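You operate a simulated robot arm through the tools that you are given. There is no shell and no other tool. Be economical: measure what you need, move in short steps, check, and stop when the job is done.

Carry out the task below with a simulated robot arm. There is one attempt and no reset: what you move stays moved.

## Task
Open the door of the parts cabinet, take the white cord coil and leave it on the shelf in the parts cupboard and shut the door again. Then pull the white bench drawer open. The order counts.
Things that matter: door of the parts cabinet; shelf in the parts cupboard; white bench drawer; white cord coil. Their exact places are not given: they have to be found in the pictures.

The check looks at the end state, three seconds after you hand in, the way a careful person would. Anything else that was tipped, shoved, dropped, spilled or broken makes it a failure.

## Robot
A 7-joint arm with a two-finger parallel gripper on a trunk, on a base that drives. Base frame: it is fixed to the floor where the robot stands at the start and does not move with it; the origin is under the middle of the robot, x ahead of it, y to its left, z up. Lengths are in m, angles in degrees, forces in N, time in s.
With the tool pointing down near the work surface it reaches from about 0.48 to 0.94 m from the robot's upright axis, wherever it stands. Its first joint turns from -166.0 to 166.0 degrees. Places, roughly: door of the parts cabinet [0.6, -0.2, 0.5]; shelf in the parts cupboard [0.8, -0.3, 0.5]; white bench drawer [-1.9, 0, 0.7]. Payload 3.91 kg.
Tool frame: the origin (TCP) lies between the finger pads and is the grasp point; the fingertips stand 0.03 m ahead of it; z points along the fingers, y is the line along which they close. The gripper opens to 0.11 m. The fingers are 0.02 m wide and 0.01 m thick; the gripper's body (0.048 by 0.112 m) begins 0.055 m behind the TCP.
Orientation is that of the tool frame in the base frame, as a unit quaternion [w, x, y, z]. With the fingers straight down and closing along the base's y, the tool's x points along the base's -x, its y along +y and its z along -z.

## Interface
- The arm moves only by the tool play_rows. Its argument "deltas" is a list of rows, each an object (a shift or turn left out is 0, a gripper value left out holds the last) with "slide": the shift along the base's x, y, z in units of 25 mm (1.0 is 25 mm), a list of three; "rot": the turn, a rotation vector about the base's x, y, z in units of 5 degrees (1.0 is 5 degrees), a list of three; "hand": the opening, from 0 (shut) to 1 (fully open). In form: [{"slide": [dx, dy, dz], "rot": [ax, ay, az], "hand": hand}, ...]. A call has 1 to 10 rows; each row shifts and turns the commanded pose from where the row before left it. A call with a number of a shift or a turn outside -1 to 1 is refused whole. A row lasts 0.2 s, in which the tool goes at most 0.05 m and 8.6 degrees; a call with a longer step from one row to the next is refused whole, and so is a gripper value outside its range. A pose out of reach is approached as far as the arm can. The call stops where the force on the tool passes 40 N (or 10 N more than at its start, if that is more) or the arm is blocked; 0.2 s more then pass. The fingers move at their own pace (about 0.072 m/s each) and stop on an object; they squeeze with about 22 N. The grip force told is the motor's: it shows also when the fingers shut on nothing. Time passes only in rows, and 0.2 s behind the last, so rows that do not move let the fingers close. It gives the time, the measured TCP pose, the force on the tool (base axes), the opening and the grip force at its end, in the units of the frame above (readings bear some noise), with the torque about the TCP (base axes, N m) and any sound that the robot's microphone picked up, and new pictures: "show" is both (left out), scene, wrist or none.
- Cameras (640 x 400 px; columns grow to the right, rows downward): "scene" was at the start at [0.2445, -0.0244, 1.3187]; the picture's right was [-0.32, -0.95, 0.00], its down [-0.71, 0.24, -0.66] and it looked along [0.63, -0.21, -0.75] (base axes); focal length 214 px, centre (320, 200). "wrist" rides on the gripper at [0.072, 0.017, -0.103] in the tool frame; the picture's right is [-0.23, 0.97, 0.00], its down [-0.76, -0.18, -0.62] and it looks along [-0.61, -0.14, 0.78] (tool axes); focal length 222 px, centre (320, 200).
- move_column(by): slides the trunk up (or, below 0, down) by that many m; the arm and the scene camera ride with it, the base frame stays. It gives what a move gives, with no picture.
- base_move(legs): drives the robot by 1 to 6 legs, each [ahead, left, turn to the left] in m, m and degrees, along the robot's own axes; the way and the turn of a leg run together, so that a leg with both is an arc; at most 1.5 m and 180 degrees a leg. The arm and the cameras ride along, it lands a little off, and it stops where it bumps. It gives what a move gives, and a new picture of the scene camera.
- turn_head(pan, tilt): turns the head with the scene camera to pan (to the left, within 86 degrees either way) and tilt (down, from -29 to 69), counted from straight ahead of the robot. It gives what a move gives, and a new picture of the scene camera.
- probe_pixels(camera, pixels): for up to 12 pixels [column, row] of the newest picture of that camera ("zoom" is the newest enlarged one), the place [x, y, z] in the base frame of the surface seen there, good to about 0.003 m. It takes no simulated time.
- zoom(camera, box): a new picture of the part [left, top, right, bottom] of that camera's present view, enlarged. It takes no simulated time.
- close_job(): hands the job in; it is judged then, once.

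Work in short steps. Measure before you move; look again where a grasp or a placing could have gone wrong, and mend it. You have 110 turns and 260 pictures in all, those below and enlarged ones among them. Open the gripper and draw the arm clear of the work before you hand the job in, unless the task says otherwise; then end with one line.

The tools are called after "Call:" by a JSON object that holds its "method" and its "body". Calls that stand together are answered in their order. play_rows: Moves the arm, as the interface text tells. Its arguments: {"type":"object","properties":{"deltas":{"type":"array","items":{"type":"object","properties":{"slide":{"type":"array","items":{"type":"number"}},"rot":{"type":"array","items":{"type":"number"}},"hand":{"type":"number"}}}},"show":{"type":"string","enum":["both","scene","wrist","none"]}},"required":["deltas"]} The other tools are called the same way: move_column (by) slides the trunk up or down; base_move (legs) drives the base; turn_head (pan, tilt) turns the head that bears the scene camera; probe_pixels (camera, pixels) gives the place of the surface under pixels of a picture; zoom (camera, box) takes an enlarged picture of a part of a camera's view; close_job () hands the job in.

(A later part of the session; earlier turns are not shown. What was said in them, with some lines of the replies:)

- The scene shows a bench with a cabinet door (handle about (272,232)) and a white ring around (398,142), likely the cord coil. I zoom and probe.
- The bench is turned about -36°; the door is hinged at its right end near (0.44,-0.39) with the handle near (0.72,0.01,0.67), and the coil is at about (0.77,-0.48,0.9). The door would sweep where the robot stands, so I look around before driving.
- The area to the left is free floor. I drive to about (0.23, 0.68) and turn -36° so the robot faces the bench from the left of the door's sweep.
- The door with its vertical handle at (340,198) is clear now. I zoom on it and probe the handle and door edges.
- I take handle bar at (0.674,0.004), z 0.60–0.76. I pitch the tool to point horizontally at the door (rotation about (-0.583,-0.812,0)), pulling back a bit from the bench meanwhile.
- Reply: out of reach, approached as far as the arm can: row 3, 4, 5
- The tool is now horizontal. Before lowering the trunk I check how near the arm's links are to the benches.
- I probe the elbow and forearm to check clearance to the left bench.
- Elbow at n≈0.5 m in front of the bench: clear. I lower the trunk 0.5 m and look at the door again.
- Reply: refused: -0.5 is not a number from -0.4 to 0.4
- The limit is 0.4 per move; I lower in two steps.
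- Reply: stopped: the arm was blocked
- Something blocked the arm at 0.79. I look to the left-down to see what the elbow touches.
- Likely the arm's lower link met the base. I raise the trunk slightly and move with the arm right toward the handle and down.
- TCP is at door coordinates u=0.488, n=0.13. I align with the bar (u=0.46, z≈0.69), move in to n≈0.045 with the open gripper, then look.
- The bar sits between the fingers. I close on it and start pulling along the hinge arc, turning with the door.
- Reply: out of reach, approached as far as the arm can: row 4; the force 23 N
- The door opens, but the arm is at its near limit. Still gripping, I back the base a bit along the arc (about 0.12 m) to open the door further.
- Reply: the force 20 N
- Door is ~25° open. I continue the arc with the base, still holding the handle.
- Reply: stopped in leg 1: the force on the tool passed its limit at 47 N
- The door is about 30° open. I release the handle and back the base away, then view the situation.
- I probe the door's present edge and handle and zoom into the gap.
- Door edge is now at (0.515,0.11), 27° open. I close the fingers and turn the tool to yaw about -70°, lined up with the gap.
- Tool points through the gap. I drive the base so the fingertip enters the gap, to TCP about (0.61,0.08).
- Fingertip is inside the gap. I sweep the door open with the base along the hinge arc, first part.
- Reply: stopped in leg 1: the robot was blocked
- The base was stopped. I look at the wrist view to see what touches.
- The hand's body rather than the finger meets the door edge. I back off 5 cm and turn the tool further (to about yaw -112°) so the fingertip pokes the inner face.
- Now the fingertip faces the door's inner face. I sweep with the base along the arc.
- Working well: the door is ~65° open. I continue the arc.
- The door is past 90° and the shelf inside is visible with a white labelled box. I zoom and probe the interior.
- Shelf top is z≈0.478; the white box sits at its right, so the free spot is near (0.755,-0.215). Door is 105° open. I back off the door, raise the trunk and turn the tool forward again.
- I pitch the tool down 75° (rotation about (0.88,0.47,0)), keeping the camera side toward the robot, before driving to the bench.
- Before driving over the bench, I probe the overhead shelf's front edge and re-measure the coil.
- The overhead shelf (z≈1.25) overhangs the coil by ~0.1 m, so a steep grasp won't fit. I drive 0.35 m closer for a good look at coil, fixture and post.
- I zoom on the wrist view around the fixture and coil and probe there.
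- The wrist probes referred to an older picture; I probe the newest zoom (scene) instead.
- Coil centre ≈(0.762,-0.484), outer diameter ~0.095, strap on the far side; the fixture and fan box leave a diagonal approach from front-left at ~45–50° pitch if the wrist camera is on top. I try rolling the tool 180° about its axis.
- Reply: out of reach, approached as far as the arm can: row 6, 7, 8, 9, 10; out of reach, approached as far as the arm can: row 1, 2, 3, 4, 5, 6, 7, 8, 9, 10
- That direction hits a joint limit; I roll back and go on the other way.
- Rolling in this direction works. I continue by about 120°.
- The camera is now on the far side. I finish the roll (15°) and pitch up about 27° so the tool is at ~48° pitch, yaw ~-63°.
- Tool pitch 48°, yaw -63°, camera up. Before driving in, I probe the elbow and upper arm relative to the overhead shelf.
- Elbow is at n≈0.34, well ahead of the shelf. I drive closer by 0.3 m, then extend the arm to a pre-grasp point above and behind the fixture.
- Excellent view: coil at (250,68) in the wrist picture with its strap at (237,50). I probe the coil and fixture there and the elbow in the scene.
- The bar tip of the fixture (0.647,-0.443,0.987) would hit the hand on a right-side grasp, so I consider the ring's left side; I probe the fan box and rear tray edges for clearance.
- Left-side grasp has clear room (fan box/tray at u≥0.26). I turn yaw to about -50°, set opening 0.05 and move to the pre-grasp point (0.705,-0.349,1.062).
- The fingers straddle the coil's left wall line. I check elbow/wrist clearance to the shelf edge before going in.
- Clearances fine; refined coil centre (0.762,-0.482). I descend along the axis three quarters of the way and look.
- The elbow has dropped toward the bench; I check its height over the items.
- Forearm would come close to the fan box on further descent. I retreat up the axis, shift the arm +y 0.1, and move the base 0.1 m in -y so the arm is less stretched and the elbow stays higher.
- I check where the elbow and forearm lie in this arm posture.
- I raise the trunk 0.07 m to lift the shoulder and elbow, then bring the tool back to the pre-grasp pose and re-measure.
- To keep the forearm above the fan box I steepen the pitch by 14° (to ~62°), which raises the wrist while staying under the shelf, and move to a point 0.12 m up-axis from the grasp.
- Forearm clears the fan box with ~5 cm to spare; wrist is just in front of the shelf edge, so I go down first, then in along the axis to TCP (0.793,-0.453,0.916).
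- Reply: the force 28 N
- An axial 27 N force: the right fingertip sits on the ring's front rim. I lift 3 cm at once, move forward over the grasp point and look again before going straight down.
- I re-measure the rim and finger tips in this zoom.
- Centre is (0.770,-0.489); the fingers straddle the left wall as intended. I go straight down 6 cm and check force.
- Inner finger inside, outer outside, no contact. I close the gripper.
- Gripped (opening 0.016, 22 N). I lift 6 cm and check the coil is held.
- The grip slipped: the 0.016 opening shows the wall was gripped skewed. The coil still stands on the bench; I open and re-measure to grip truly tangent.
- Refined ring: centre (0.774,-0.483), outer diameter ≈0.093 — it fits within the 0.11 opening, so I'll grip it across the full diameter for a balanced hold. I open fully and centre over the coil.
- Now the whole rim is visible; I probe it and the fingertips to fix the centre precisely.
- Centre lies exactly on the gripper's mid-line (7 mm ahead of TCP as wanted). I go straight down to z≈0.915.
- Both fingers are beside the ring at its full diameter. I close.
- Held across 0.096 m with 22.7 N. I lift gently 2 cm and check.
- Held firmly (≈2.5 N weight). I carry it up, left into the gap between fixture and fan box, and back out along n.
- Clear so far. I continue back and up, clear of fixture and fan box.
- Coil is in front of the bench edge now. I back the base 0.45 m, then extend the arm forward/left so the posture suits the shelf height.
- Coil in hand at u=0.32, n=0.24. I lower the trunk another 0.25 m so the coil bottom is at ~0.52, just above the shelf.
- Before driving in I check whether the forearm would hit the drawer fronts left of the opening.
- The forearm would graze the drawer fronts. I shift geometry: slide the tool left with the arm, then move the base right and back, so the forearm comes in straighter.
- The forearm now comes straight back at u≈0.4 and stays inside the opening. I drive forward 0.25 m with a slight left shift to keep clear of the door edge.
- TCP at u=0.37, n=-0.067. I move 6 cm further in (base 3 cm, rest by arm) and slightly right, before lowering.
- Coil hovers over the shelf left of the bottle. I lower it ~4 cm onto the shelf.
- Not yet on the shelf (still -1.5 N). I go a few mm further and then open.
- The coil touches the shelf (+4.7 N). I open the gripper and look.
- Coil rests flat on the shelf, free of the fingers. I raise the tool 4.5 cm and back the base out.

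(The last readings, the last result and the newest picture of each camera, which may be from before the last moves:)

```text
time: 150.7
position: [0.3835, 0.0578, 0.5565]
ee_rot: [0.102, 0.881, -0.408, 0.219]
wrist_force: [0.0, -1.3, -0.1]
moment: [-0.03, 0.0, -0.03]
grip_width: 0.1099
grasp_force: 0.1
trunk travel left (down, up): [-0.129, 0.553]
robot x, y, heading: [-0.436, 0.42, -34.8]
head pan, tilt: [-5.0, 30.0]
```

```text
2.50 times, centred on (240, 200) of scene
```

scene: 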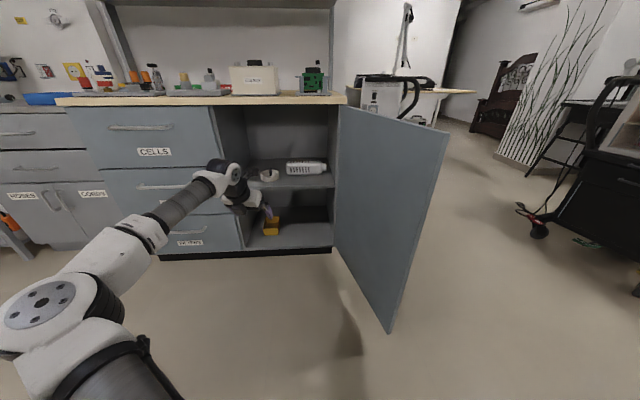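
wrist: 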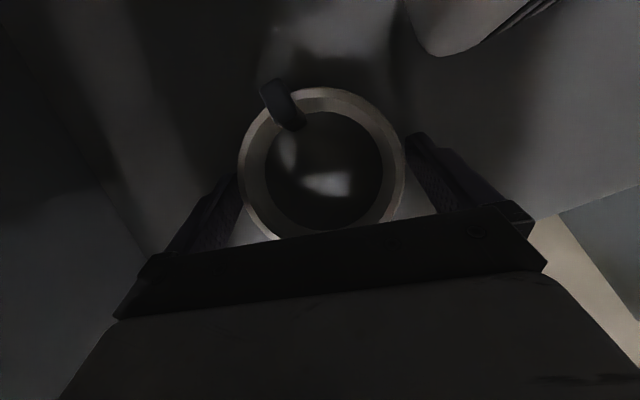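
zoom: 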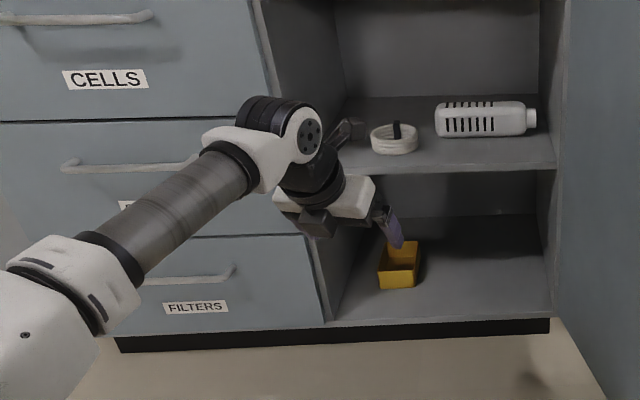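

The coil stands on the shelf beside the bottle. Now to shut the door: I lower the tool below handle height (z≈0.37), then drive around the door's edge to its outer side.

Call:
{"method": "play_rows", "body": {"deltas": [{"slide": [0, 0, -1]}, {"slide": [0, 0, -1]}, {"slide": [0, 0, -1]}, {"slide": [0, 0, -0.6]}, {}], "show": "none"}}

Call:
{"method": "move_column", "body": {"by": -0.1}}

Call:
{"method": "base_move", "body": {"legs": [[-0.27, 0, 0], [0, -0.6, 0]]}}

```text
time: 151.9
position: [0.3858, 0.0593, 0.4657]
ee_rot: [0.102, 0.88, -0.408, 0.22]
wrist_force: [0.5, 0.2, -0.4]
moment: [0.0, -0.04, -0.01]
grip_width: 0.1102
grasp_force: 0.1
trunk travel left (down, up): [-0.129, 0.553]
robot x, y, heading: [-0.4361, 0.425, -34.5]
head pan, tilt: [-5.0, 30.0]
```

```text
time: 153.5
position: [0.3855, 0.0579, 0.413]
ee_rot: [0.103, 0.879, -0.41, 0.221]
wrist_force: [-0.7, -0.6, 0.6]
moment: [0.0, -0.01, -0.01]
grip_width: 0.1097
grasp_force: 0.0
trunk travel left (down, up): [-0.067, 0.615]
robot x, y, heading: [-0.4324, 0.421, -34.8]
head pan, tilt: [-5.0, 30.0]
stopped: the arm was blocked; the commanded pose is now the measured one
```

```text
time: 160.1
position: [-0.1815, -0.2862, 0.4115]
ee_rot: [0.101, 0.879, -0.41, 0.221]
wrist_force: [-0.3, -0.7, 0.0]
moment: [0.02, -0.01, -0.02]
grip_width: 0.1099
grasp_force: 0.0
trunk travel left (down, up): [-0.067, 0.615]
robot x, y, heading: [-0.9937, 0.0809, -35.0]
head pan, tilt: [-5.0, 30.0]
```

scene: 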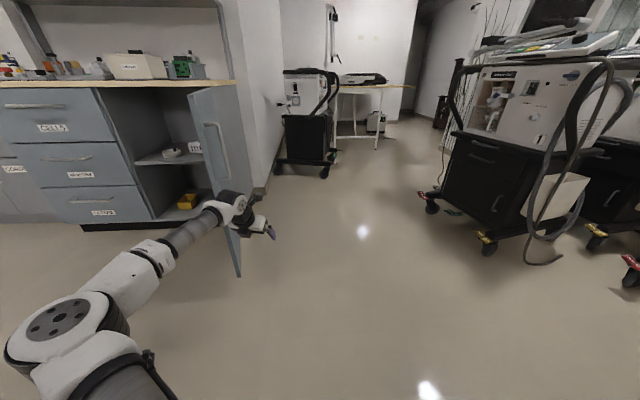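

TCP is right of the door (u=-0.27, n=0.57). I lower a bit more and drive forward alongside the door's outer face.

Call:
{"method": "move_column", "body": {"by": 0.01}}

Call:
{"method": "play_rows", "body": {"deltas": [{"slide": [0, 0, -1]}, {"slide": [0, 0, -1]}, {}], "show": "none"}}

Call:
{"method": "base_move", "body": {"legs": [[0.17, 0, 0]]}}

Call:
{"method": "zoom", "body": {"camera": "wrist", "box": [0, 0, 640, 400]}}

```text
time: 160.7
position: [-0.1799, -0.2861, 0.4134]
ee_rot: [0.103, 0.879, -0.411, 0.219]
wrist_force: [-0.1, 0.6, 0.3]
moment: [0.01, 0.0, 0.0]
grip_width: 0.1099
grasp_force: 0.1
trunk travel left (down, up): [-0.077, 0.605]
robot x, y, heading: [-1.0002, 0.0773, -34.9]
head pan, tilt: [-5.0, 30.0]
```

```text
time: 161.5
position: [-0.1828, -0.2845, 0.3659]
ee_rot: [0.102, 0.879, -0.411, 0.219]
wrist_force: [-0.5, 0.4, 0.0]
moment: [-0.01, -0.02, 0.0]
grip_width: 0.11
grasp_force: 0.0
trunk travel left (down, up): [-0.077, 0.605]
robot x, y, heading: [-0.9976, 0.0817, -34.6]
head pan, tilt: [-5.0, 30.0]
```

```text
time: 163.0
position: [-0.0433, -0.3799, 0.3652]
ee_rot: [0.102, 0.879, -0.41, 0.22]
wrist_force: [0.0, 0.6, -0.1]
moment: [-0.02, 0.02, -0.02]
grip_width: 0.1098
grasp_force: 0.0
trunk travel left (down, up): [-0.077, 0.605]
robot x, y, heading: [-0.8611, -0.0172, -34.6]
head pan, tilt: [-5.0, 30.0]
```

scene: 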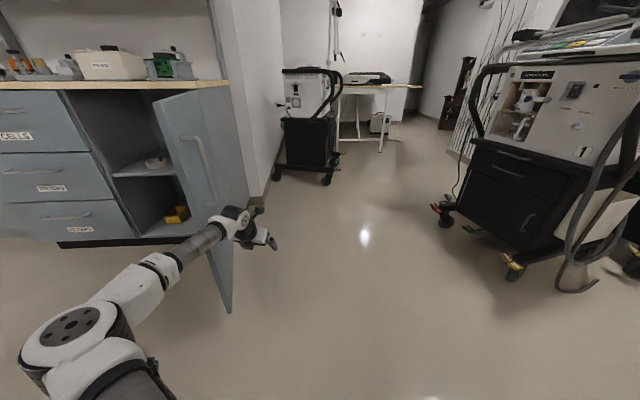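

```text
1.00 times, centred on (320, 200) of wrist (not enlarged: the box is as wide or as high as the picture)
```

zoom: 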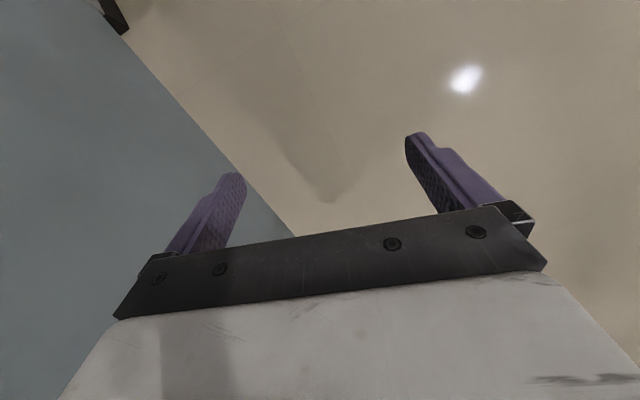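

The tool is beside the door's outer face, below the handle. I sweep left along the closing arc, first half.

Call:
{"method": "base_move", "body": {"legs": [[0, 0.1, 0], [-0.008, 0.173, 0], [0.048, 0.131, 0]]}}

```text
time: 167.3
position: [0.2218, -0.067, 0.3654]
ee_rot: [0.101, 0.879, -0.41, 0.22]
wrist_force: [0.4, 0.7, -0.3]
moment: [0.0, 0.02, -0.01]
grip_width: 0.1102
grasp_force: 0.1
trunk travel left (down, up): [-0.077, 0.605]
robot x, y, heading: [-0.5955, 0.2958, -34.8]
head pan, tilt: [-5.0, 30.0]
```

scene: 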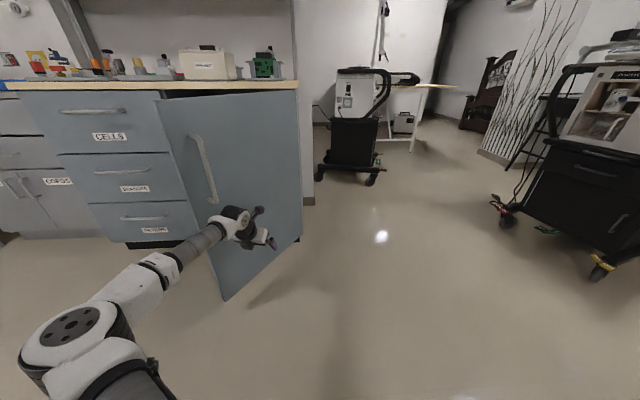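

Door is swinging shut nicely. I continue the arc.

Call:
{"method": "base_move", "body": {"legs": [[0.077, 0.11, 0], [0.12, 0.06, 0], [0.09, 0.02, 0]]}}

```text
time: 170.4
position: [0.5624, -0.0724, 0.365]
ee_rot: [0.102, 0.879, -0.411, 0.219]
wrist_force: [0.1, 0.3, 0.7]
moment: [0.02, -0.01, 0.0]
grip_width: 0.1102
grasp_force: 0.0
trunk travel left (down, up): [-0.077, 0.605]
robot x, y, heading: [-0.2519, 0.2898, -34.3]
head pan, tilt: [-5.0, 30.0]
```

scene: 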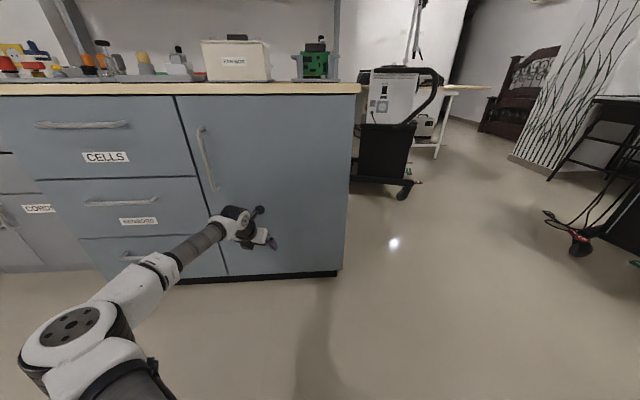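

The door looks nearly shut. I probe the door's free edge against the drawer front.

Call:
{"method": "zoom", "body": {"camera": "scene", "box": [140, 80, 370, 290]}}

Call:
{"method": "probe_pixels", "body": {"camera": "scene", "pixels": [[182, 105], [190, 150], [198, 180], [220, 265], [232, 265], [300, 110], [345, 100], [172, 105], [190, 190], [300, 200]]}}

```text
1.90 times, centred on (255, 185) of scene
```

zoom: 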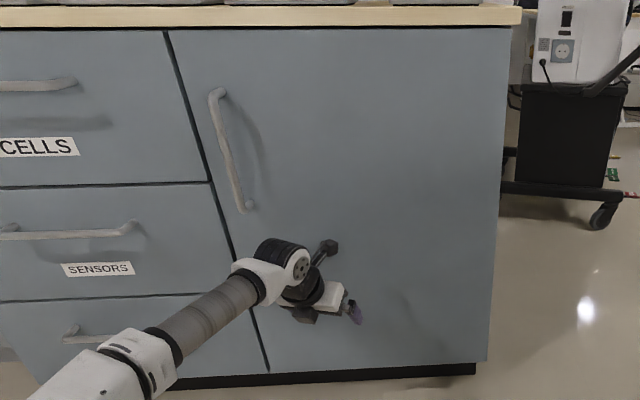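

```text
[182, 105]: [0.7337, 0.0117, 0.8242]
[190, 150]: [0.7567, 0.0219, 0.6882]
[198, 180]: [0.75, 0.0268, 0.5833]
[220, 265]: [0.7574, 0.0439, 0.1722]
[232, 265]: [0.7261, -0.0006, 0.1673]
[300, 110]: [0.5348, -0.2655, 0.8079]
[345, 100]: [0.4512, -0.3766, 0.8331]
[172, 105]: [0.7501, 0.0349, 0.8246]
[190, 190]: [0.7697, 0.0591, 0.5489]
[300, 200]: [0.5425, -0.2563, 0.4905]
```

Door edge and drawer front are flush (n≈-0.001): the door is shut. I back away, then look around for the white bench drawer.

Call:
{"method": "base_move", "body": {"legs": [[-0.35, 0, 0]]}}

Call:
{"method": "turn_head", "body": {"pan": 86, "tilt": 20}}

Call:
{"method": "turn_head", "body": {"pan": -86, "tilt": 20}}

```text
time: 172.7
position: [0.2792, 0.1267, 0.366]
ee_rot: [0.102, 0.879, -0.41, 0.22]
wrist_force: [0.2, -0.1, 0.0]
moment: [-0.01, -0.02, -0.04]
grip_width: 0.1099
grasp_force: 0.1
trunk travel left (down, up): [-0.077, 0.605]
robot x, y, heading: [-0.5388, 0.49, -34.6]
head pan, tilt: [-5.0, 30.0]
```

scene: 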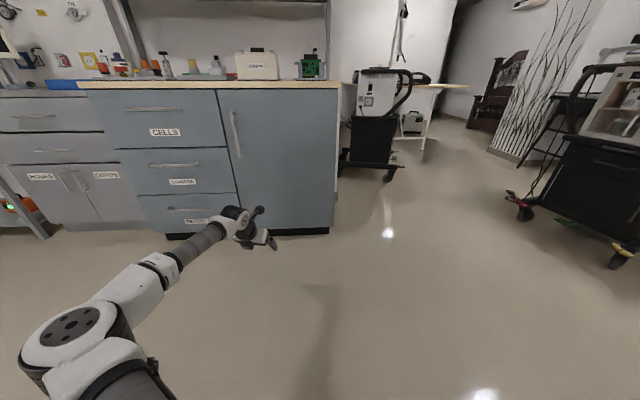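

```text
time: 174.3
position: [0.2793, 0.1276, 0.3671]
ee_rot: [0.102, 0.88, -0.41, 0.219]
wrist_force: [0.2, 0.4, -0.2]
moment: [0.05, -0.01, 0.0]
grip_width: 0.1102
grasp_force: 0.1
trunk travel left (down, up): [-0.077, 0.605]
robot x, y, heading: [-0.5386, 0.49, -34.8]
head pan, tilt: [85.9, 20.0]
```

scene: 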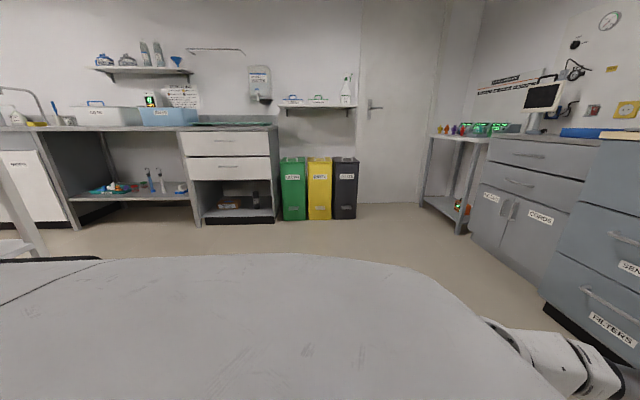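

```text
time: 176.9
position: [0.2786, 0.1277, 0.3658]
ee_rot: [0.102, 0.879, -0.41, 0.22]
wrist_force: [-0.3, -0.1, 0.0]
moment: [-0.03, 0.02, 0.01]
grip_width: 0.1104
grasp_force: 0.1
trunk travel left (down, up): [-0.077, 0.605]
robot x, y, heading: [-0.5401, 0.4879, -34.8]
head pan, tilt: [-85.9, 20.0]
```

scene: 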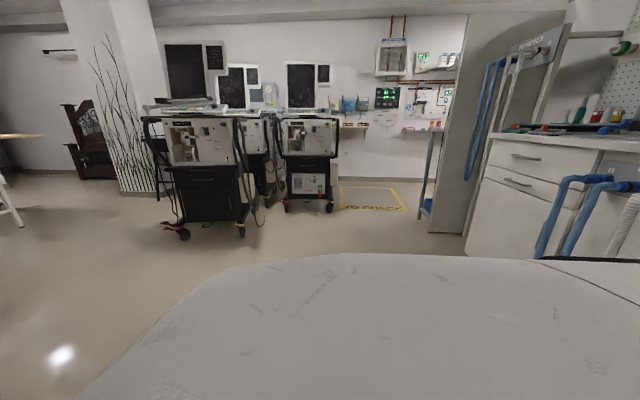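

A white bench with two drawers appears at the right rear (about (525,155),(525,182)). I probe it.

Call:
{"method": "probe_pixels", "body": {"camera": "scene", "pixels": [[520, 155], [520, 182], [490, 150], [500, 220], [580, 160], [570, 215], [600, 240], [625, 200], [560, 145], [440, 210]]}}

Call:
{"method": "zoom", "body": {"camera": "scene", "box": [420, 60, 640, 280]}}

```text
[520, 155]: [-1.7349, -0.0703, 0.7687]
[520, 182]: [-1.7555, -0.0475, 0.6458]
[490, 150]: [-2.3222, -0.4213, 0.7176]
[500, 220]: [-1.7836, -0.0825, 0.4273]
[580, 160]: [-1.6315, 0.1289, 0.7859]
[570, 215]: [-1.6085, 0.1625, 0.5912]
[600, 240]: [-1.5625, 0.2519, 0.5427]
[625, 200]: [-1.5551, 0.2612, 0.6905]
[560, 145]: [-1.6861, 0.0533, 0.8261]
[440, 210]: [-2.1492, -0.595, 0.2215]
```

```text
1.82 times, centred on (530, 170) of scene
```

zoom: 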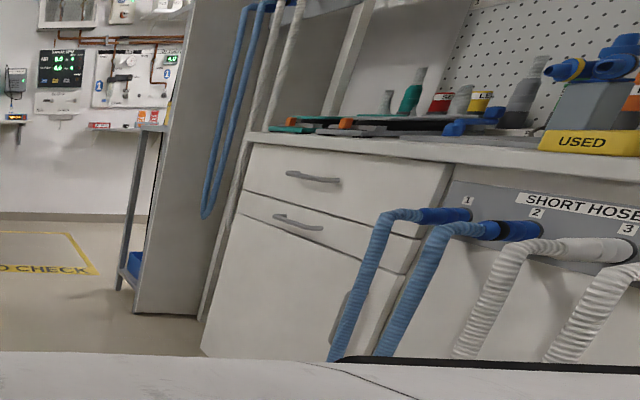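

The white bench runs parallel to the first one, drawers near (-1.74,-0.07) with fronts facing yaw -34°. I check the carts' places in this view before driving sideways.

Call:
{"method": "probe_pixels", "body": {"camera": "scene", "pixels": [[180, 232], [240, 225], [290, 205], [330, 205], [400, 205], [265, 200], [60, 250], [300, 250], [425, 195]]}}

Call:
{"method": "play_rows", "body": {"deltas": [{"slide": [-0.9, 0.4, 0], "hand": 1}, {"slide": [-0.9, 0.4, 0]}, {"slide": [-0.9, 0.4, 0]}, {"slide": [-0.9, 0.4, 0]}, {"slide": [-0.9, 0.4, 0]}, {"slide": [-0.9, 0.4, 0]}, {"slide": [-0.9, 0.4, 0]}, {"slide": [-0.9, 0.4, 0]}, {"slide": [-0.9, 0.4, 0]}, {}], "show": "none"}}

Call:
{"method": "move_column", "body": {"by": 0.4}}

```text
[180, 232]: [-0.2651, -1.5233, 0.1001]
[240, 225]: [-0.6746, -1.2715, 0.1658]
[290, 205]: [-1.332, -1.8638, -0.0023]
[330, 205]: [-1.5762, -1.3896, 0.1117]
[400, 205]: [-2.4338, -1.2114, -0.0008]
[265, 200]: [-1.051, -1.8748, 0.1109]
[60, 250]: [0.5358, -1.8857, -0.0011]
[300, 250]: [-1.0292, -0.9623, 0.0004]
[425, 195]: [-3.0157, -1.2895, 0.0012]
```

```text
time: 179.1
position: [0.077, 0.2161, 0.3666]
ee_rot: [0.102, 0.879, -0.41, 0.22]
wrist_force: [-0.1, 0.3, 0.5]
moment: [0.0, 0.02, 0.0]
grip_width: 0.1104
grasp_force: 0.1
trunk travel left (down, up): [-0.077, 0.605]
robot x, y, heading: [-0.5359, 0.4907, -34.8]
head pan, tilt: [-85.9, 20.0]
```

```text
time: 183.0
position: [0.077, 0.2163, 0.7651]
ee_rot: [0.102, 0.879, -0.41, 0.219]
wrist_force: [0.6, -0.4, -0.5]
moment: [0.05, 0.02, -0.02]
grip_width: 0.11
grasp_force: 0.1
trunk travel left (down, up): [-0.477, 0.205]
robot x, y, heading: [-0.5402, 0.4909, -34.6]
head pan, tilt: [-85.9, 20.0]
```

Path is free. I drive 1.1 m right, a little forward, then turn left 180° to face the white bench.

Call:
{"method": "base_move", "body": {"legs": [[0.2, -1.1, 0], [0, 0, 180]]}}

Call:
{"method": "turn_head", "body": {"pan": 0, "tilt": 25}}

```text
time: 199.2
position: [-1.6015, -0.2123, 0.7657]
ee_rot: [-0.216, 0.434, 0.868, 0.107]
wrist_force: [0.8, -0.7, 0.4]
moment: [0.03, 0.0, -0.05]
grip_width: 0.11
grasp_force: 0.0
trunk travel left (down, up): [-0.477, 0.205]
robot x, y, heading: [-1.0004, -0.5214, 142.0]
head pan, tilt: [-85.9, 20.0]
```

scene: 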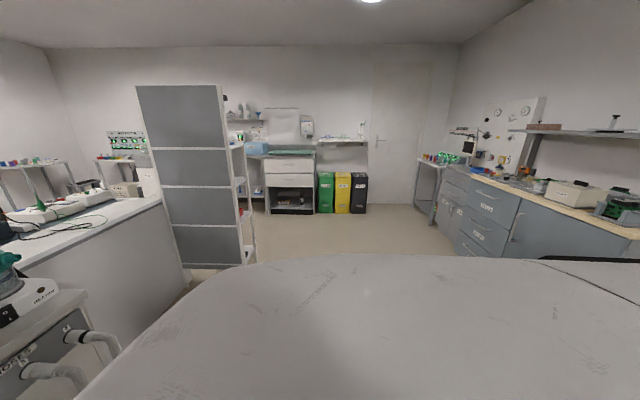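

```text
time: 200.8
position: [-1.6027, -0.212, 0.7655]
ee_rot: [-0.217, 0.434, 0.868, 0.108]
wrist_force: [-0.3, -0.2, 0.6]
moment: [-0.01, 0.01, 0.0]
grip_width: 0.1099
grasp_force: 0.0
trunk travel left (down, up): [-0.477, 0.205]
robot x, y, heading: [-1.0033, -0.5209, 141.9]
head pan, tilt: [0.0, 25.0]
```

scene: 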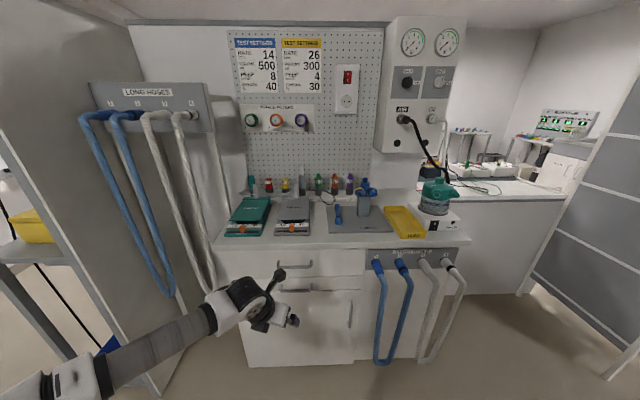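

Now the white bench is ahead, with drawer handle at (293,263). I zoom and probe it.

Call:
{"method": "zoom", "body": {"camera": "scene", "box": [190, 220, 400, 380]}}

Call:
{"method": "probe_pixels", "body": {"camera": "scene", "pixels": [[280, 264], [293, 264], [308, 263], [222, 262], [360, 262], [300, 288], [320, 270], [345, 310], [300, 244], [340, 285], [230, 280], [205, 250]]}}

```text
2.50 times, centred on (295, 300) of scene
```

zoom: 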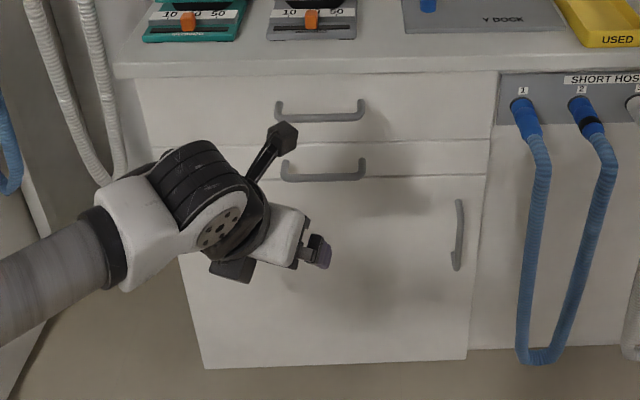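

```text
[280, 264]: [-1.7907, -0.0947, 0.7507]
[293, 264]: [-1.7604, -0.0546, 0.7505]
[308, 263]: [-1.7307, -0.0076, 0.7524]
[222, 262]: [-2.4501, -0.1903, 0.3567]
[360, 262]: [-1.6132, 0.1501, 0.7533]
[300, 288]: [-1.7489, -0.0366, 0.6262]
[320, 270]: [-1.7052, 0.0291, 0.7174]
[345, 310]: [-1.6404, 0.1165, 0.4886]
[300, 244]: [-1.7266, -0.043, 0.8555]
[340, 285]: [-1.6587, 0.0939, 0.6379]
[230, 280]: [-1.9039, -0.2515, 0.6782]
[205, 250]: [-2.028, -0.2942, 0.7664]
```

I probe the two drawer fronts' borders and handles in this zoom.

Call:
{"method": "probe_pixels", "body": {"camera": "zoom", "pixels": [[420, 78], [420, 100], [420, 132], [420, 139], [420, 146], [420, 168], [420, 180], [420, 190], [320, 117], [325, 176], [365, 105], [283, 178]]}}

Call:
{"method": "zoom", "body": {"camera": "scene", "box": [210, 235, 380, 310]}}

```text
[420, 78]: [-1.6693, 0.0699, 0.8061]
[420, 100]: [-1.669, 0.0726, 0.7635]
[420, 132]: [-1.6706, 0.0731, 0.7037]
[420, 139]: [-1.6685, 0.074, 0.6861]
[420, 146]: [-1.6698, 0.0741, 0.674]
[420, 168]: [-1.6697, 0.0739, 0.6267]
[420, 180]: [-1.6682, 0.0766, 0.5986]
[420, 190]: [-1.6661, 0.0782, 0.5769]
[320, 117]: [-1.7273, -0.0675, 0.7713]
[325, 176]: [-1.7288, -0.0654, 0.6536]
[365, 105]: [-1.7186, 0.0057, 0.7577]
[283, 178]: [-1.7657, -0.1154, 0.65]
```

```text
3.76 times, centred on (295, 272) of scene
```

zoom: 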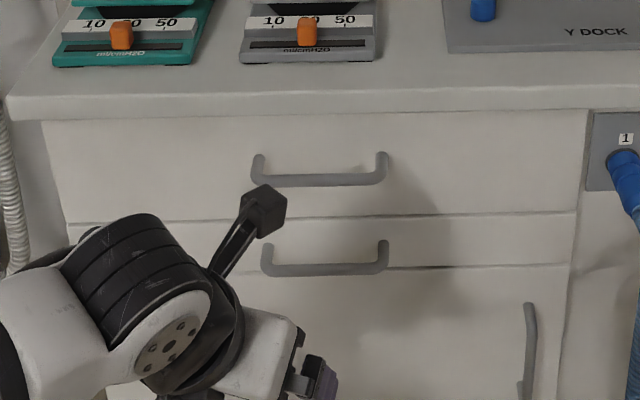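

I take the upper drawer (front z 0.69–0.81, handle bar at (-1.728,-0.066,0.767)). I back up a bit and then level the tool toward the drawer.

Call:
{"method": "base_move", "body": {"legs": [[-0.15, 0, 2]]}}

Call:
{"method": "play_rows", "body": {"deltas": [{"rot": [0.83, 0.62, 0]}, {"rot": [0.83, 0.62, 0]}, {"rot": [0.83, 0.62, 0]}, {"rot": [0.83, 0.62, 0]}, {"rot": [0.83, 0.62, 0]}, {"rot": [0.83, 0.62, 0]}, {"rot": [0.83, 0.62, 0]}, {"rot": [0.83, 0.62, 0]}, {"rot": [0.83, 0.62, 0]}, {"rot": [0.83, 0.62, 0]}], "show": "none"}}

Call:
{"method": "play_rows", "body": {"deltas": [{"rot": [0.83, 0.62, 0]}, {"rot": [0.83, 0.62, 0]}, {"rot": [0, 0, 0.85]}, {"rot": [0, 0, 0.85]}, {"rot": [0, 0, 0.85]}, {}], "show": "scene"}}

```text
time: 202.2
position: [-1.4925, -0.3226, 0.7654]
ee_rot: [-0.219, 0.419, 0.875, 0.103]
wrist_force: [-0.1, -0.6, -0.2]
moment: [0.01, 0.01, 0.01]
grip_width: 0.1102
grasp_force: 0.0
trunk travel left (down, up): [-0.477, 0.205]
robot x, y, heading: [-0.8818, -0.6077, 143.9]
head pan, tilt: [0.0, 25.0]
```

scene: 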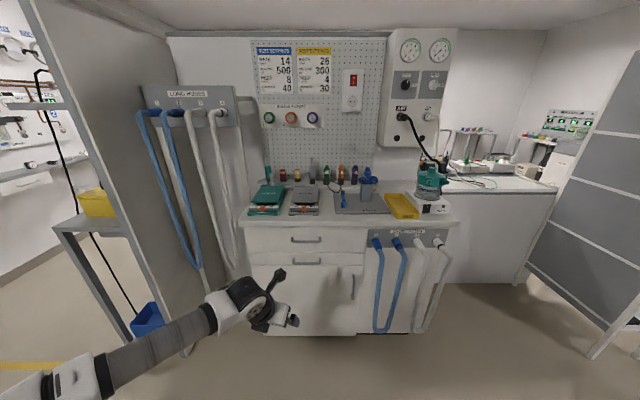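

```text
time: 204.4
position: [-1.4899, -0.3055, 0.76]
ee_rot: [-0.56, 0.347, 0.69, 0.299]
wrist_force: [0.0, -0.3, -0.8]
moment: [-0.01, 0.0, -0.01]
grip_width: 0.1101
grasp_force: 0.0
trunk travel left (down, up): [-0.477, 0.205]
robot x, y, heading: [-0.8847, -0.6105, 144.0]
head pan, tilt: [0.0, 25.0]
```

```text
time: 205.2
position: [-1.4502, -0.2538, 0.7431]
ee_rot: [-0.585, 0.391, 0.623, 0.342]
wrist_force: [0.0, -0.1, 0.2]
moment: [0.05, 0.01, -0.05]
grip_width: 0.1102
grasp_force: 0.0
trunk travel left (down, up): [-0.477, 0.205]
robot x, y, heading: [-0.8873, -0.6083, 144.1]
head pan, tilt: [0.0, 25.0]
stopped in row 3: the arm was blocked; the commanded pose is now the measured one
```

scene: 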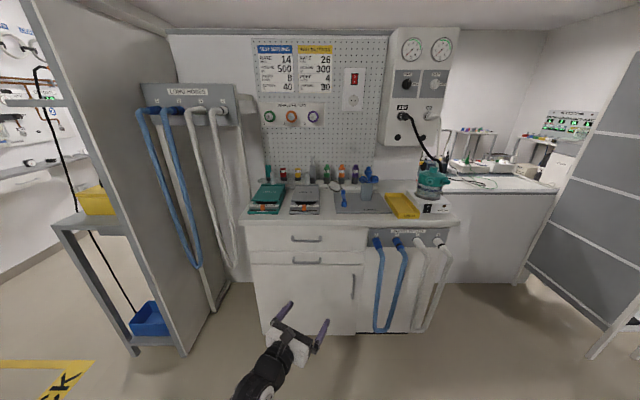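

The arm folded against itself at this short distance. I extend it forward and up a little to free it, then look.

Call:
{"method": "play_rows", "body": {"deltas": [{"slide": [-0.6, 0.4, 0.6]}, {"slide": [-0.7, 0.5, 0.6]}, {"slide": [-0.7, 0.5, 0.6]}, {"slide": [-0.7, 0.5, 0.3]}, {}], "show": "both"}}

```text
time: 206.4
position: [-1.5178, -0.2029, 0.8023]
ee_rot: [-0.589, 0.386, 0.623, 0.341]
wrist_force: [0.2, -0.8, 0.2]
moment: [-0.03, 0.0, 0.01]
grip_width: 0.1101
grasp_force: 0.1
trunk travel left (down, up): [-0.477, 0.205]
robot x, y, heading: [-0.8856, -0.6133, 144.0]
head pan, tilt: [0.0, 25.0]
```

scene: 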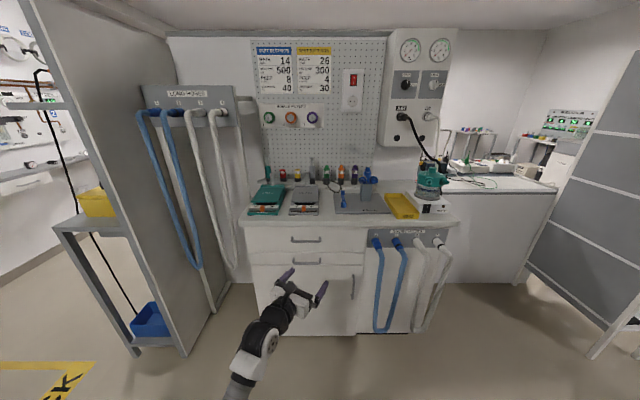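
wrist: 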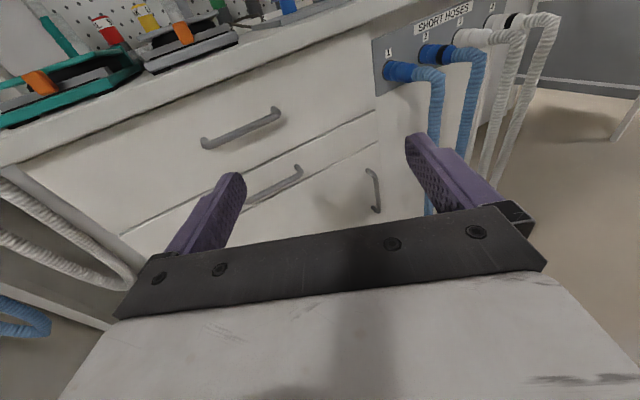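

Good: the tool is level and the drawer's handle is visible at (240,130) in the wrist view. I yaw +26° and start rolling 90° so the fingers close vertically.

Call:
{"method": "play_rows", "body": {"deltas": [{"rot": [0.64, 0.48, 0]}, {"rot": [0, 0, 1]}, {"rot": [0, 0, 1]}, {"rot": [0, 0, 1]}, {"rot": [0, 0, 1]}, {"rot": [0, 0, 1]}, {"rot": [-0.97, 0.705, 0]}, {"rot": [-0.97, 0.705, 0]}, {"rot": [-0.97, 0.705, 0]}, {"rot": [-0.97, 0.705, 0]}], "show": "none"}}

Call:
{"method": "play_rows", "body": {"deltas": [{"rot": [-0.97, 0.705, 0]}, {"rot": [-0.97, 0.705, 0]}, {"rot": [-0.97, 0.705, 0]}, {"rot": [-0.97, 0.705, 0]}, {"rot": [-0.97, 0.705, 0]}, {"rot": [-0.97, 0.705, 0]}, {"rot": [-0.97, 0.705, 0]}, {"rot": [-0.97, 0.705, 0]}, {"rot": [-0.97, 0.705, 0]}, {}], "show": "both"}}

```text
time: 208.6
position: [-1.521, -0.2128, 0.799]
ee_rot: [0.701, -0.374, -0.604, -0.066]
wrist_force: [0.9, -0.9, -0.7]
moment: [-0.02, -0.05, 0.01]
grip_width: 0.1101
grasp_force: 0.0
out of reach, approached as far as the arm can: row 6, 7
trunk travel left (down, up): [-0.477, 0.205]
robot x, y, heading: [-0.8846, -0.6101, 143.9]
head pan, tilt: [0.0, 25.0]
```

```text
time: 210.8
position: [-1.5261, -0.2166, 0.7979]
ee_rot: [0.651, -0.607, -0.373, 0.262]
wrist_force: [0.1, 0.0, -1.2]
moment: [0.01, -0.01, 0.0]
grip_width: 0.1099
grasp_force: 0.0
out of reach, approached as far as the arm can: row 4, 8
trunk travel left (down, up): [-0.477, 0.205]
robot x, y, heading: [-0.881, -0.6103, 144.0]
head pan, tilt: [0.0, 25.0]
```

scene: 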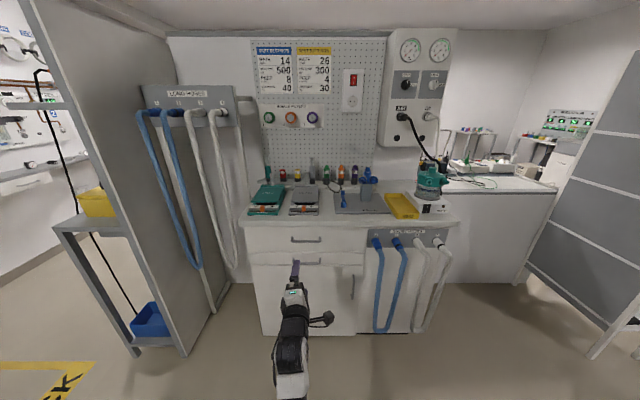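
wrist: 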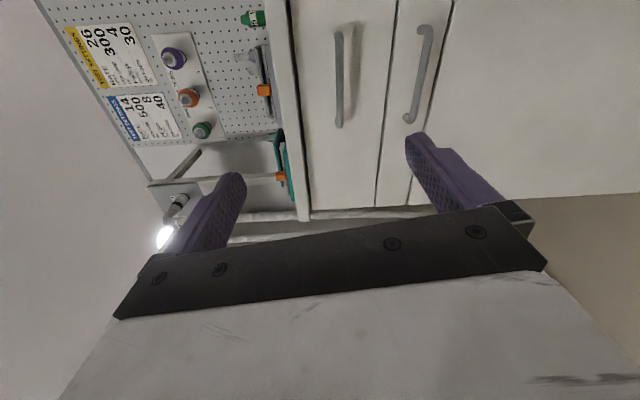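

Tool points at the drawer with only ~10° roll left, and lateral offset is ~3 mm. I finish the roll, narrow the opening to 0.05, lower 3 cm and advance part way.

Call:
{"method": "play_rows", "body": {"deltas": [{"rot": [-0.81, 0.59, 0], "hand": 0.46}, {"rot": [-0.81, 0.59, 0]}, {"slide": [0, 0, -0.6]}, {"slide": [0, 0, -0.65]}, {"slide": [-0.8, 0.59, 0]}, {"slide": [-0.8, 0.59, 0]}, {"slide": [-0.8, 0.59, 0]}, {"slide": [-0.8, 0.59, 0]}, {"slide": [-0.8, 0.59, 0]}, {}], "show": "both"}}

```text
time: 213.0
position: [-1.6289, -0.144, 0.7668]
ee_rot: [-0.624, 0.635, 0.324, -0.32]
wrist_force: [0.3, 0.1, 0.6]
moment: [-0.01, 0.0, 0.02]
grip_width: 0.0507
grasp_force: 0.0
out of reach, approached as far as the arm can: row 3
trunk travel left (down, up): [-0.477, 0.205]
robot x, y, heading: [-0.8813, -0.6088, 144.0]
head pan, tilt: [0.0, 25.0]
```

scene: 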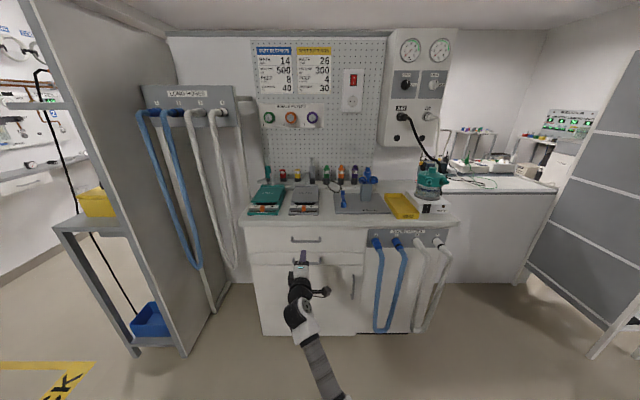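
wrist: 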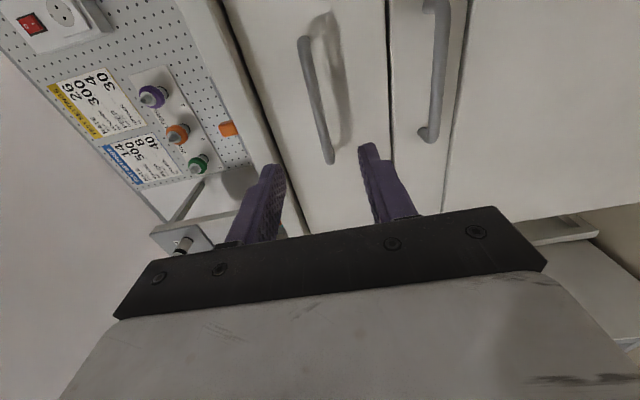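

The upper handle lies between the two finger lines. I probe it in this view for the exact bar position.

Call:
{"method": "probe_pixels", "body": {"camera": "wrist", "pixels": [[306, 60], [312, 90], [320, 120], [328, 150], [300, 45], [350, 90], [380, 60], [262, 60], [435, 60]]}}

```text
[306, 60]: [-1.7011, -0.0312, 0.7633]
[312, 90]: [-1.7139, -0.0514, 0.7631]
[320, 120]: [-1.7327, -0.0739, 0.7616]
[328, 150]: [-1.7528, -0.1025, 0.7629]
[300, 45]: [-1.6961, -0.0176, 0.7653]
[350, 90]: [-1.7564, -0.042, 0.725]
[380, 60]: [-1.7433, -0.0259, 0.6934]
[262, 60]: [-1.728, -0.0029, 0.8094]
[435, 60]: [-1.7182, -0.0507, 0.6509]
```

Bar at z≈0.763, 12.5 cm ahead. I advance 11.5 cm so it lies between the pads.

Call:
{"method": "play_rows", "body": {"deltas": [{"slide": [-0.71, 0.585, -0.03]}, {"slide": [-0.71, 0.585, -0.03]}, {"slide": [-0.71, 0.585, -0.03]}, {"slide": [-0.71, 0.585, -0.03]}, {"slide": [-0.71, 0.585, -0.03]}, {}], "show": "wrist"}}

```text
time: 214.4
position: [-1.7162, -0.0721, 0.7632]
ee_rot: [-0.625, 0.634, 0.323, -0.321]
wrist_force: [-0.1, -0.2, 0.1]
moment: [0.0, 0.05, 0.0]
grip_width: 0.0503
grasp_force: 0.0
trunk travel left (down, up): [-0.477, 0.205]
robot x, y, heading: [-0.8847, -0.6094, 143.9]
head pan, tilt: [0.0, 25.0]
```

wrist: 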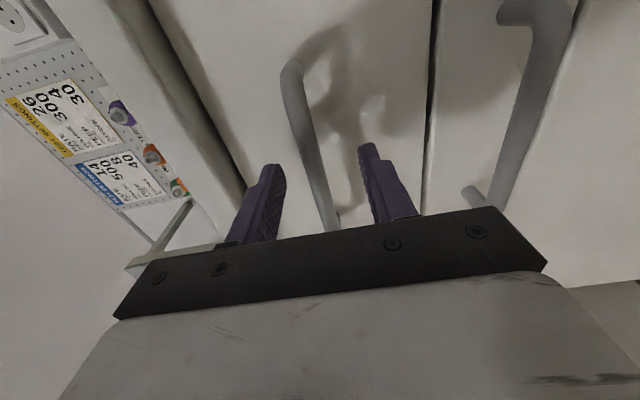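

The bar is between the fingers with no contact. I close on it.

Call:
{"method": "play_rows", "body": {"deltas": [{"hand": 0}, {"hand": 0}, {"hand": 0}, {"hand": 0}], "show": "none"}}

```text
time: 215.4
position: [-1.7157, -0.0721, 0.7652]
ee_rot: [-0.625, 0.634, 0.322, -0.321]
wrist_force: [-1.3, 1.7, 9.5]
moment: [0.25, 0.02, 0.39]
grip_width: 0.0118
grasp_force: 44.9
trunk travel left (down, up): [-0.477, 0.205]
robot x, y, heading: [-0.8831, -0.6087, 144.0]
head pan, tilt: [0.0, 25.0]
```

Gripped. I pull gently 4 cm with the arm to test that this drawer moves.

Call:
{"method": "play_rows", "body": {"deltas": [{"slide": [0.4, -0.29, 0]}, {"slide": [0.4, -0.29, 0]}, {"slide": [0.4, -0.29, 0]}, {"slide": [0.4, -0.29, 0]}, {}], "show": "scene"}}

Call:
{"method": "zoom", "body": {"camera": "scene", "box": [220, 210, 400, 330]}}

```text
time: 216.6
position: [-1.6754, -0.1014, 0.765]
ee_rot: [-0.624, 0.634, 0.324, -0.322]
wrist_force: [1.0, 1.5, 16.9]
moment: [0.33, 0.1, 0.02]
grip_width: 0.0118
grasp_force: 45.0
trunk travel left (down, up): [-0.477, 0.205]
robot x, y, heading: [-0.8851, -0.6089, 144.1]
head pan, tilt: [0.0, 25.0]
```

scene: 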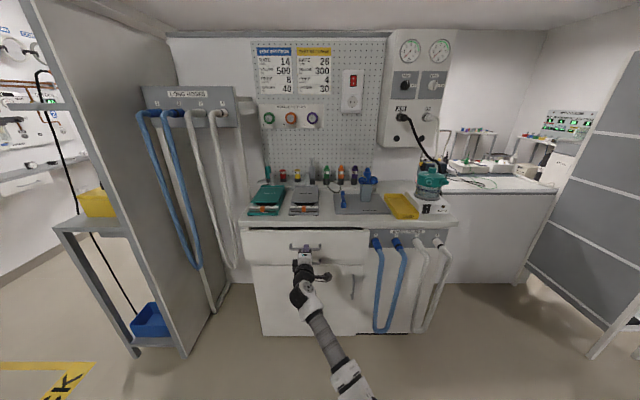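

```text
3.33 times, centred on (310, 270) of scene
```

zoom: 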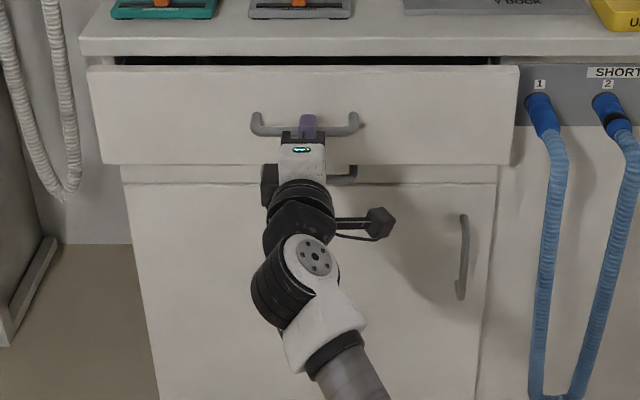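

The drawer moves (4 cm open). I relieve the vertical strain and pull further by driving the base back 0.2 m.

Call:
{"method": "play_rows", "body": {"deltas": [{"slide": [0, 0, 0.1]}, {}], "show": "none"}}

Call:
{"method": "base_move", "body": {"legs": [[-0.2, 0, 0]]}}

```text
time: 217.2
position: [-1.6763, -0.1011, 0.765]
ee_rot: [-0.624, 0.635, 0.323, -0.32]
wrist_force: [4.6, 1.1, 7.0]
moment: [0.21, -0.08, 0.7]
grip_width: 0.0114
grasp_force: 44.5
trunk travel left (down, up): [-0.477, 0.205]
robot x, y, heading: [-0.8851, -0.6056, 144.3]
head pan, tilt: [0.0, 25.0]
```

```text
time: 218.8
position: [-1.512, -0.2206, 0.7641]
ee_rot: [-0.624, 0.635, 0.324, -0.321]
wrist_force: [-2.2, -3.6, 2.5]
moment: [0.15, -0.11, -0.49]
grip_width: 0.0117
grasp_force: 44.6
trunk travel left (down, up): [-0.477, 0.205]
robot x, y, heading: [-0.719, -0.7279, 143.9]
head pan, tilt: [0.0, 25.0]
```

scene: 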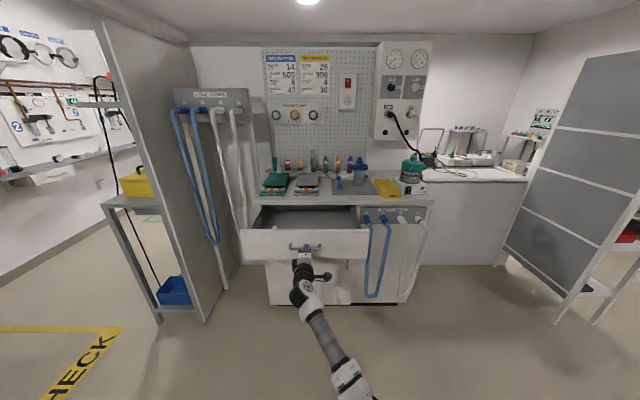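

Drawer is ~0.25 m open with little resistance. I pull another 5 cm carefully.

Call:
{"method": "base_move", "body": {"legs": [[-0.05, 0, 0]]}}

```text
time: 219.7
position: [-1.4706, -0.2483, 0.7658]
ee_rot: [-0.624, 0.636, 0.323, -0.321]
wrist_force: [2.1, -1.6, 2.4]
moment: [0.27, -0.06, -0.53]
grip_width: 0.0118
grasp_force: 44.6
trunk travel left (down, up): [-0.477, 0.205]
robot x, y, heading: [-0.6761, -0.7601, 143.8]
head pan, tilt: [0.0, 25.0]
```

scene: 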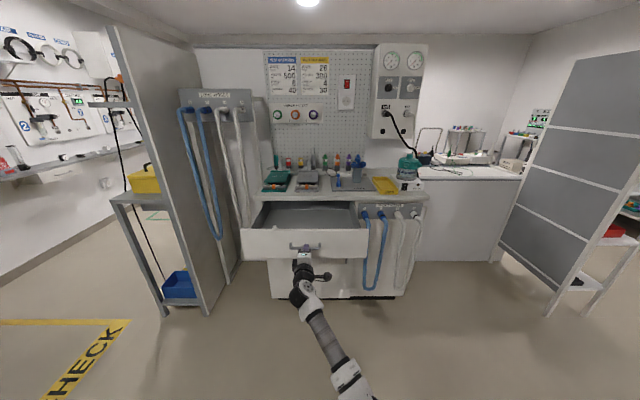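

About 0.30 m open. I open the fingers and back off a little, straight away from the handle.

Call:
{"method": "play_rows", "body": {"deltas": [{"hand": 0.5}, {"hand": 0.5}, {"hand": 0.5}], "show": "none"}}

Call:
{"method": "base_move", "body": {"legs": [[-0.1, 0, 0]]}}

Call:
{"method": "turn_head", "body": {"pan": -80, "tilt": 20}}

```text
time: 220.5
position: [-1.4712, -0.2489, 0.7655]
ee_rot: [-0.624, 0.636, 0.324, -0.319]
wrist_force: [0.3, -0.4, 0.6]
moment: [-0.04, 0.03, -0.02]
grip_width: 0.0553
grasp_force: 0.0
trunk travel left (down, up): [-0.477, 0.205]
robot x, y, heading: [-0.6787, -0.7588, 144.1]
head pan, tilt: [0.0, 25.0]
```

```text
time: 221.7
position: [-1.3935, -0.3074, 0.766]
ee_rot: [-0.624, 0.636, 0.323, -0.32]
wrist_force: [0.8, 0.7, 0.0]
moment: [-0.03, -0.01, -0.03]
grip_width: 0.0549
grasp_force: 0.1
trunk travel left (down, up): [-0.477, 0.205]
robot x, y, heading: [-0.5987, -0.8143, 144.1]
head pan, tilt: [0.0, 25.0]
```

scene: 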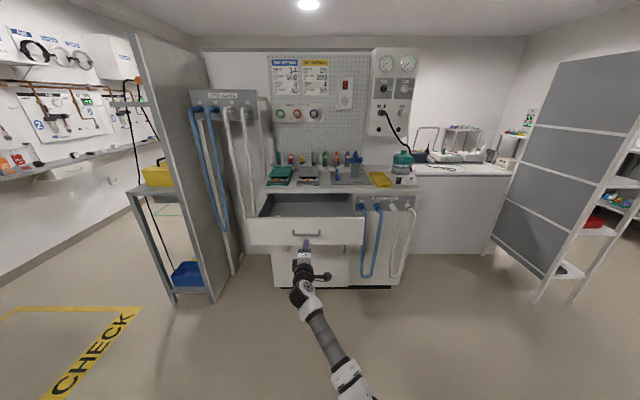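

```text
time: 223.2
position: [-1.3932, -0.3056, 0.7658]
ee_rot: [-0.624, 0.635, 0.322, -0.32]
wrist_force: [-0.2, -0.3, 0.5]
moment: [-0.01, -0.02, 0.0]
grip_width: 0.055
grasp_force: 0.2
trunk travel left (down, up): [-0.477, 0.205]
robot x, y, heading: [-0.6011, -0.8164, 143.8]
head pan, tilt: [-80.0, 20.0]
```

scene: 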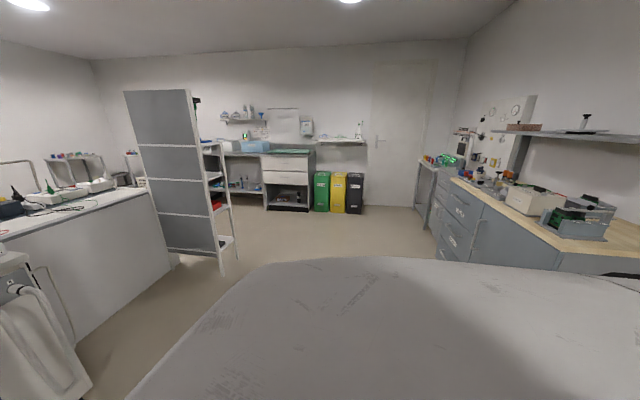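

The drawer stays open and the gripper is clear. I check the cabinet door once more from here.

Call:
{"method": "zoom", "body": {"camera": "scene", "box": [420, 150, 640, 280]}}

Call:
{"method": "probe_pixels", "body": {"camera": "scene", "pixels": [[480, 225], [474, 235], [500, 240], [520, 250], [540, 255], [465, 225]]}}

```text
2.91 times, centred on (530, 215) of scene
```

zoom: 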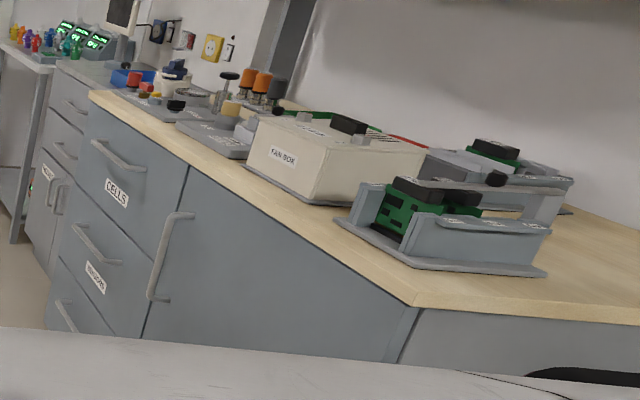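

```text
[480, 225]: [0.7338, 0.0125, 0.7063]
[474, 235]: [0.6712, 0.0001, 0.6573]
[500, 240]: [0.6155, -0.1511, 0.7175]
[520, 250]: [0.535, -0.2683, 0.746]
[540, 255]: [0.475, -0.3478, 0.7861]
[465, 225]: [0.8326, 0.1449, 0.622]
```

The door is flush and shut, nothing on the bench was disturbed, the coil is on the shelf and the drawer is open. I hand the job in.

Call:
{"method": "close_job", "body": {}}

```text
The job is handed in.
```

I opened the cabinet door, set the white cord coil on the shelf, shut the door again, and then pulled the white bench drawer about 0.30 m open. I handed the job in with the gripper clear of the work. The white bench has two drawers and nothing labels which one was meant. I took the upper one because it fits the given height of 0.7 m better.
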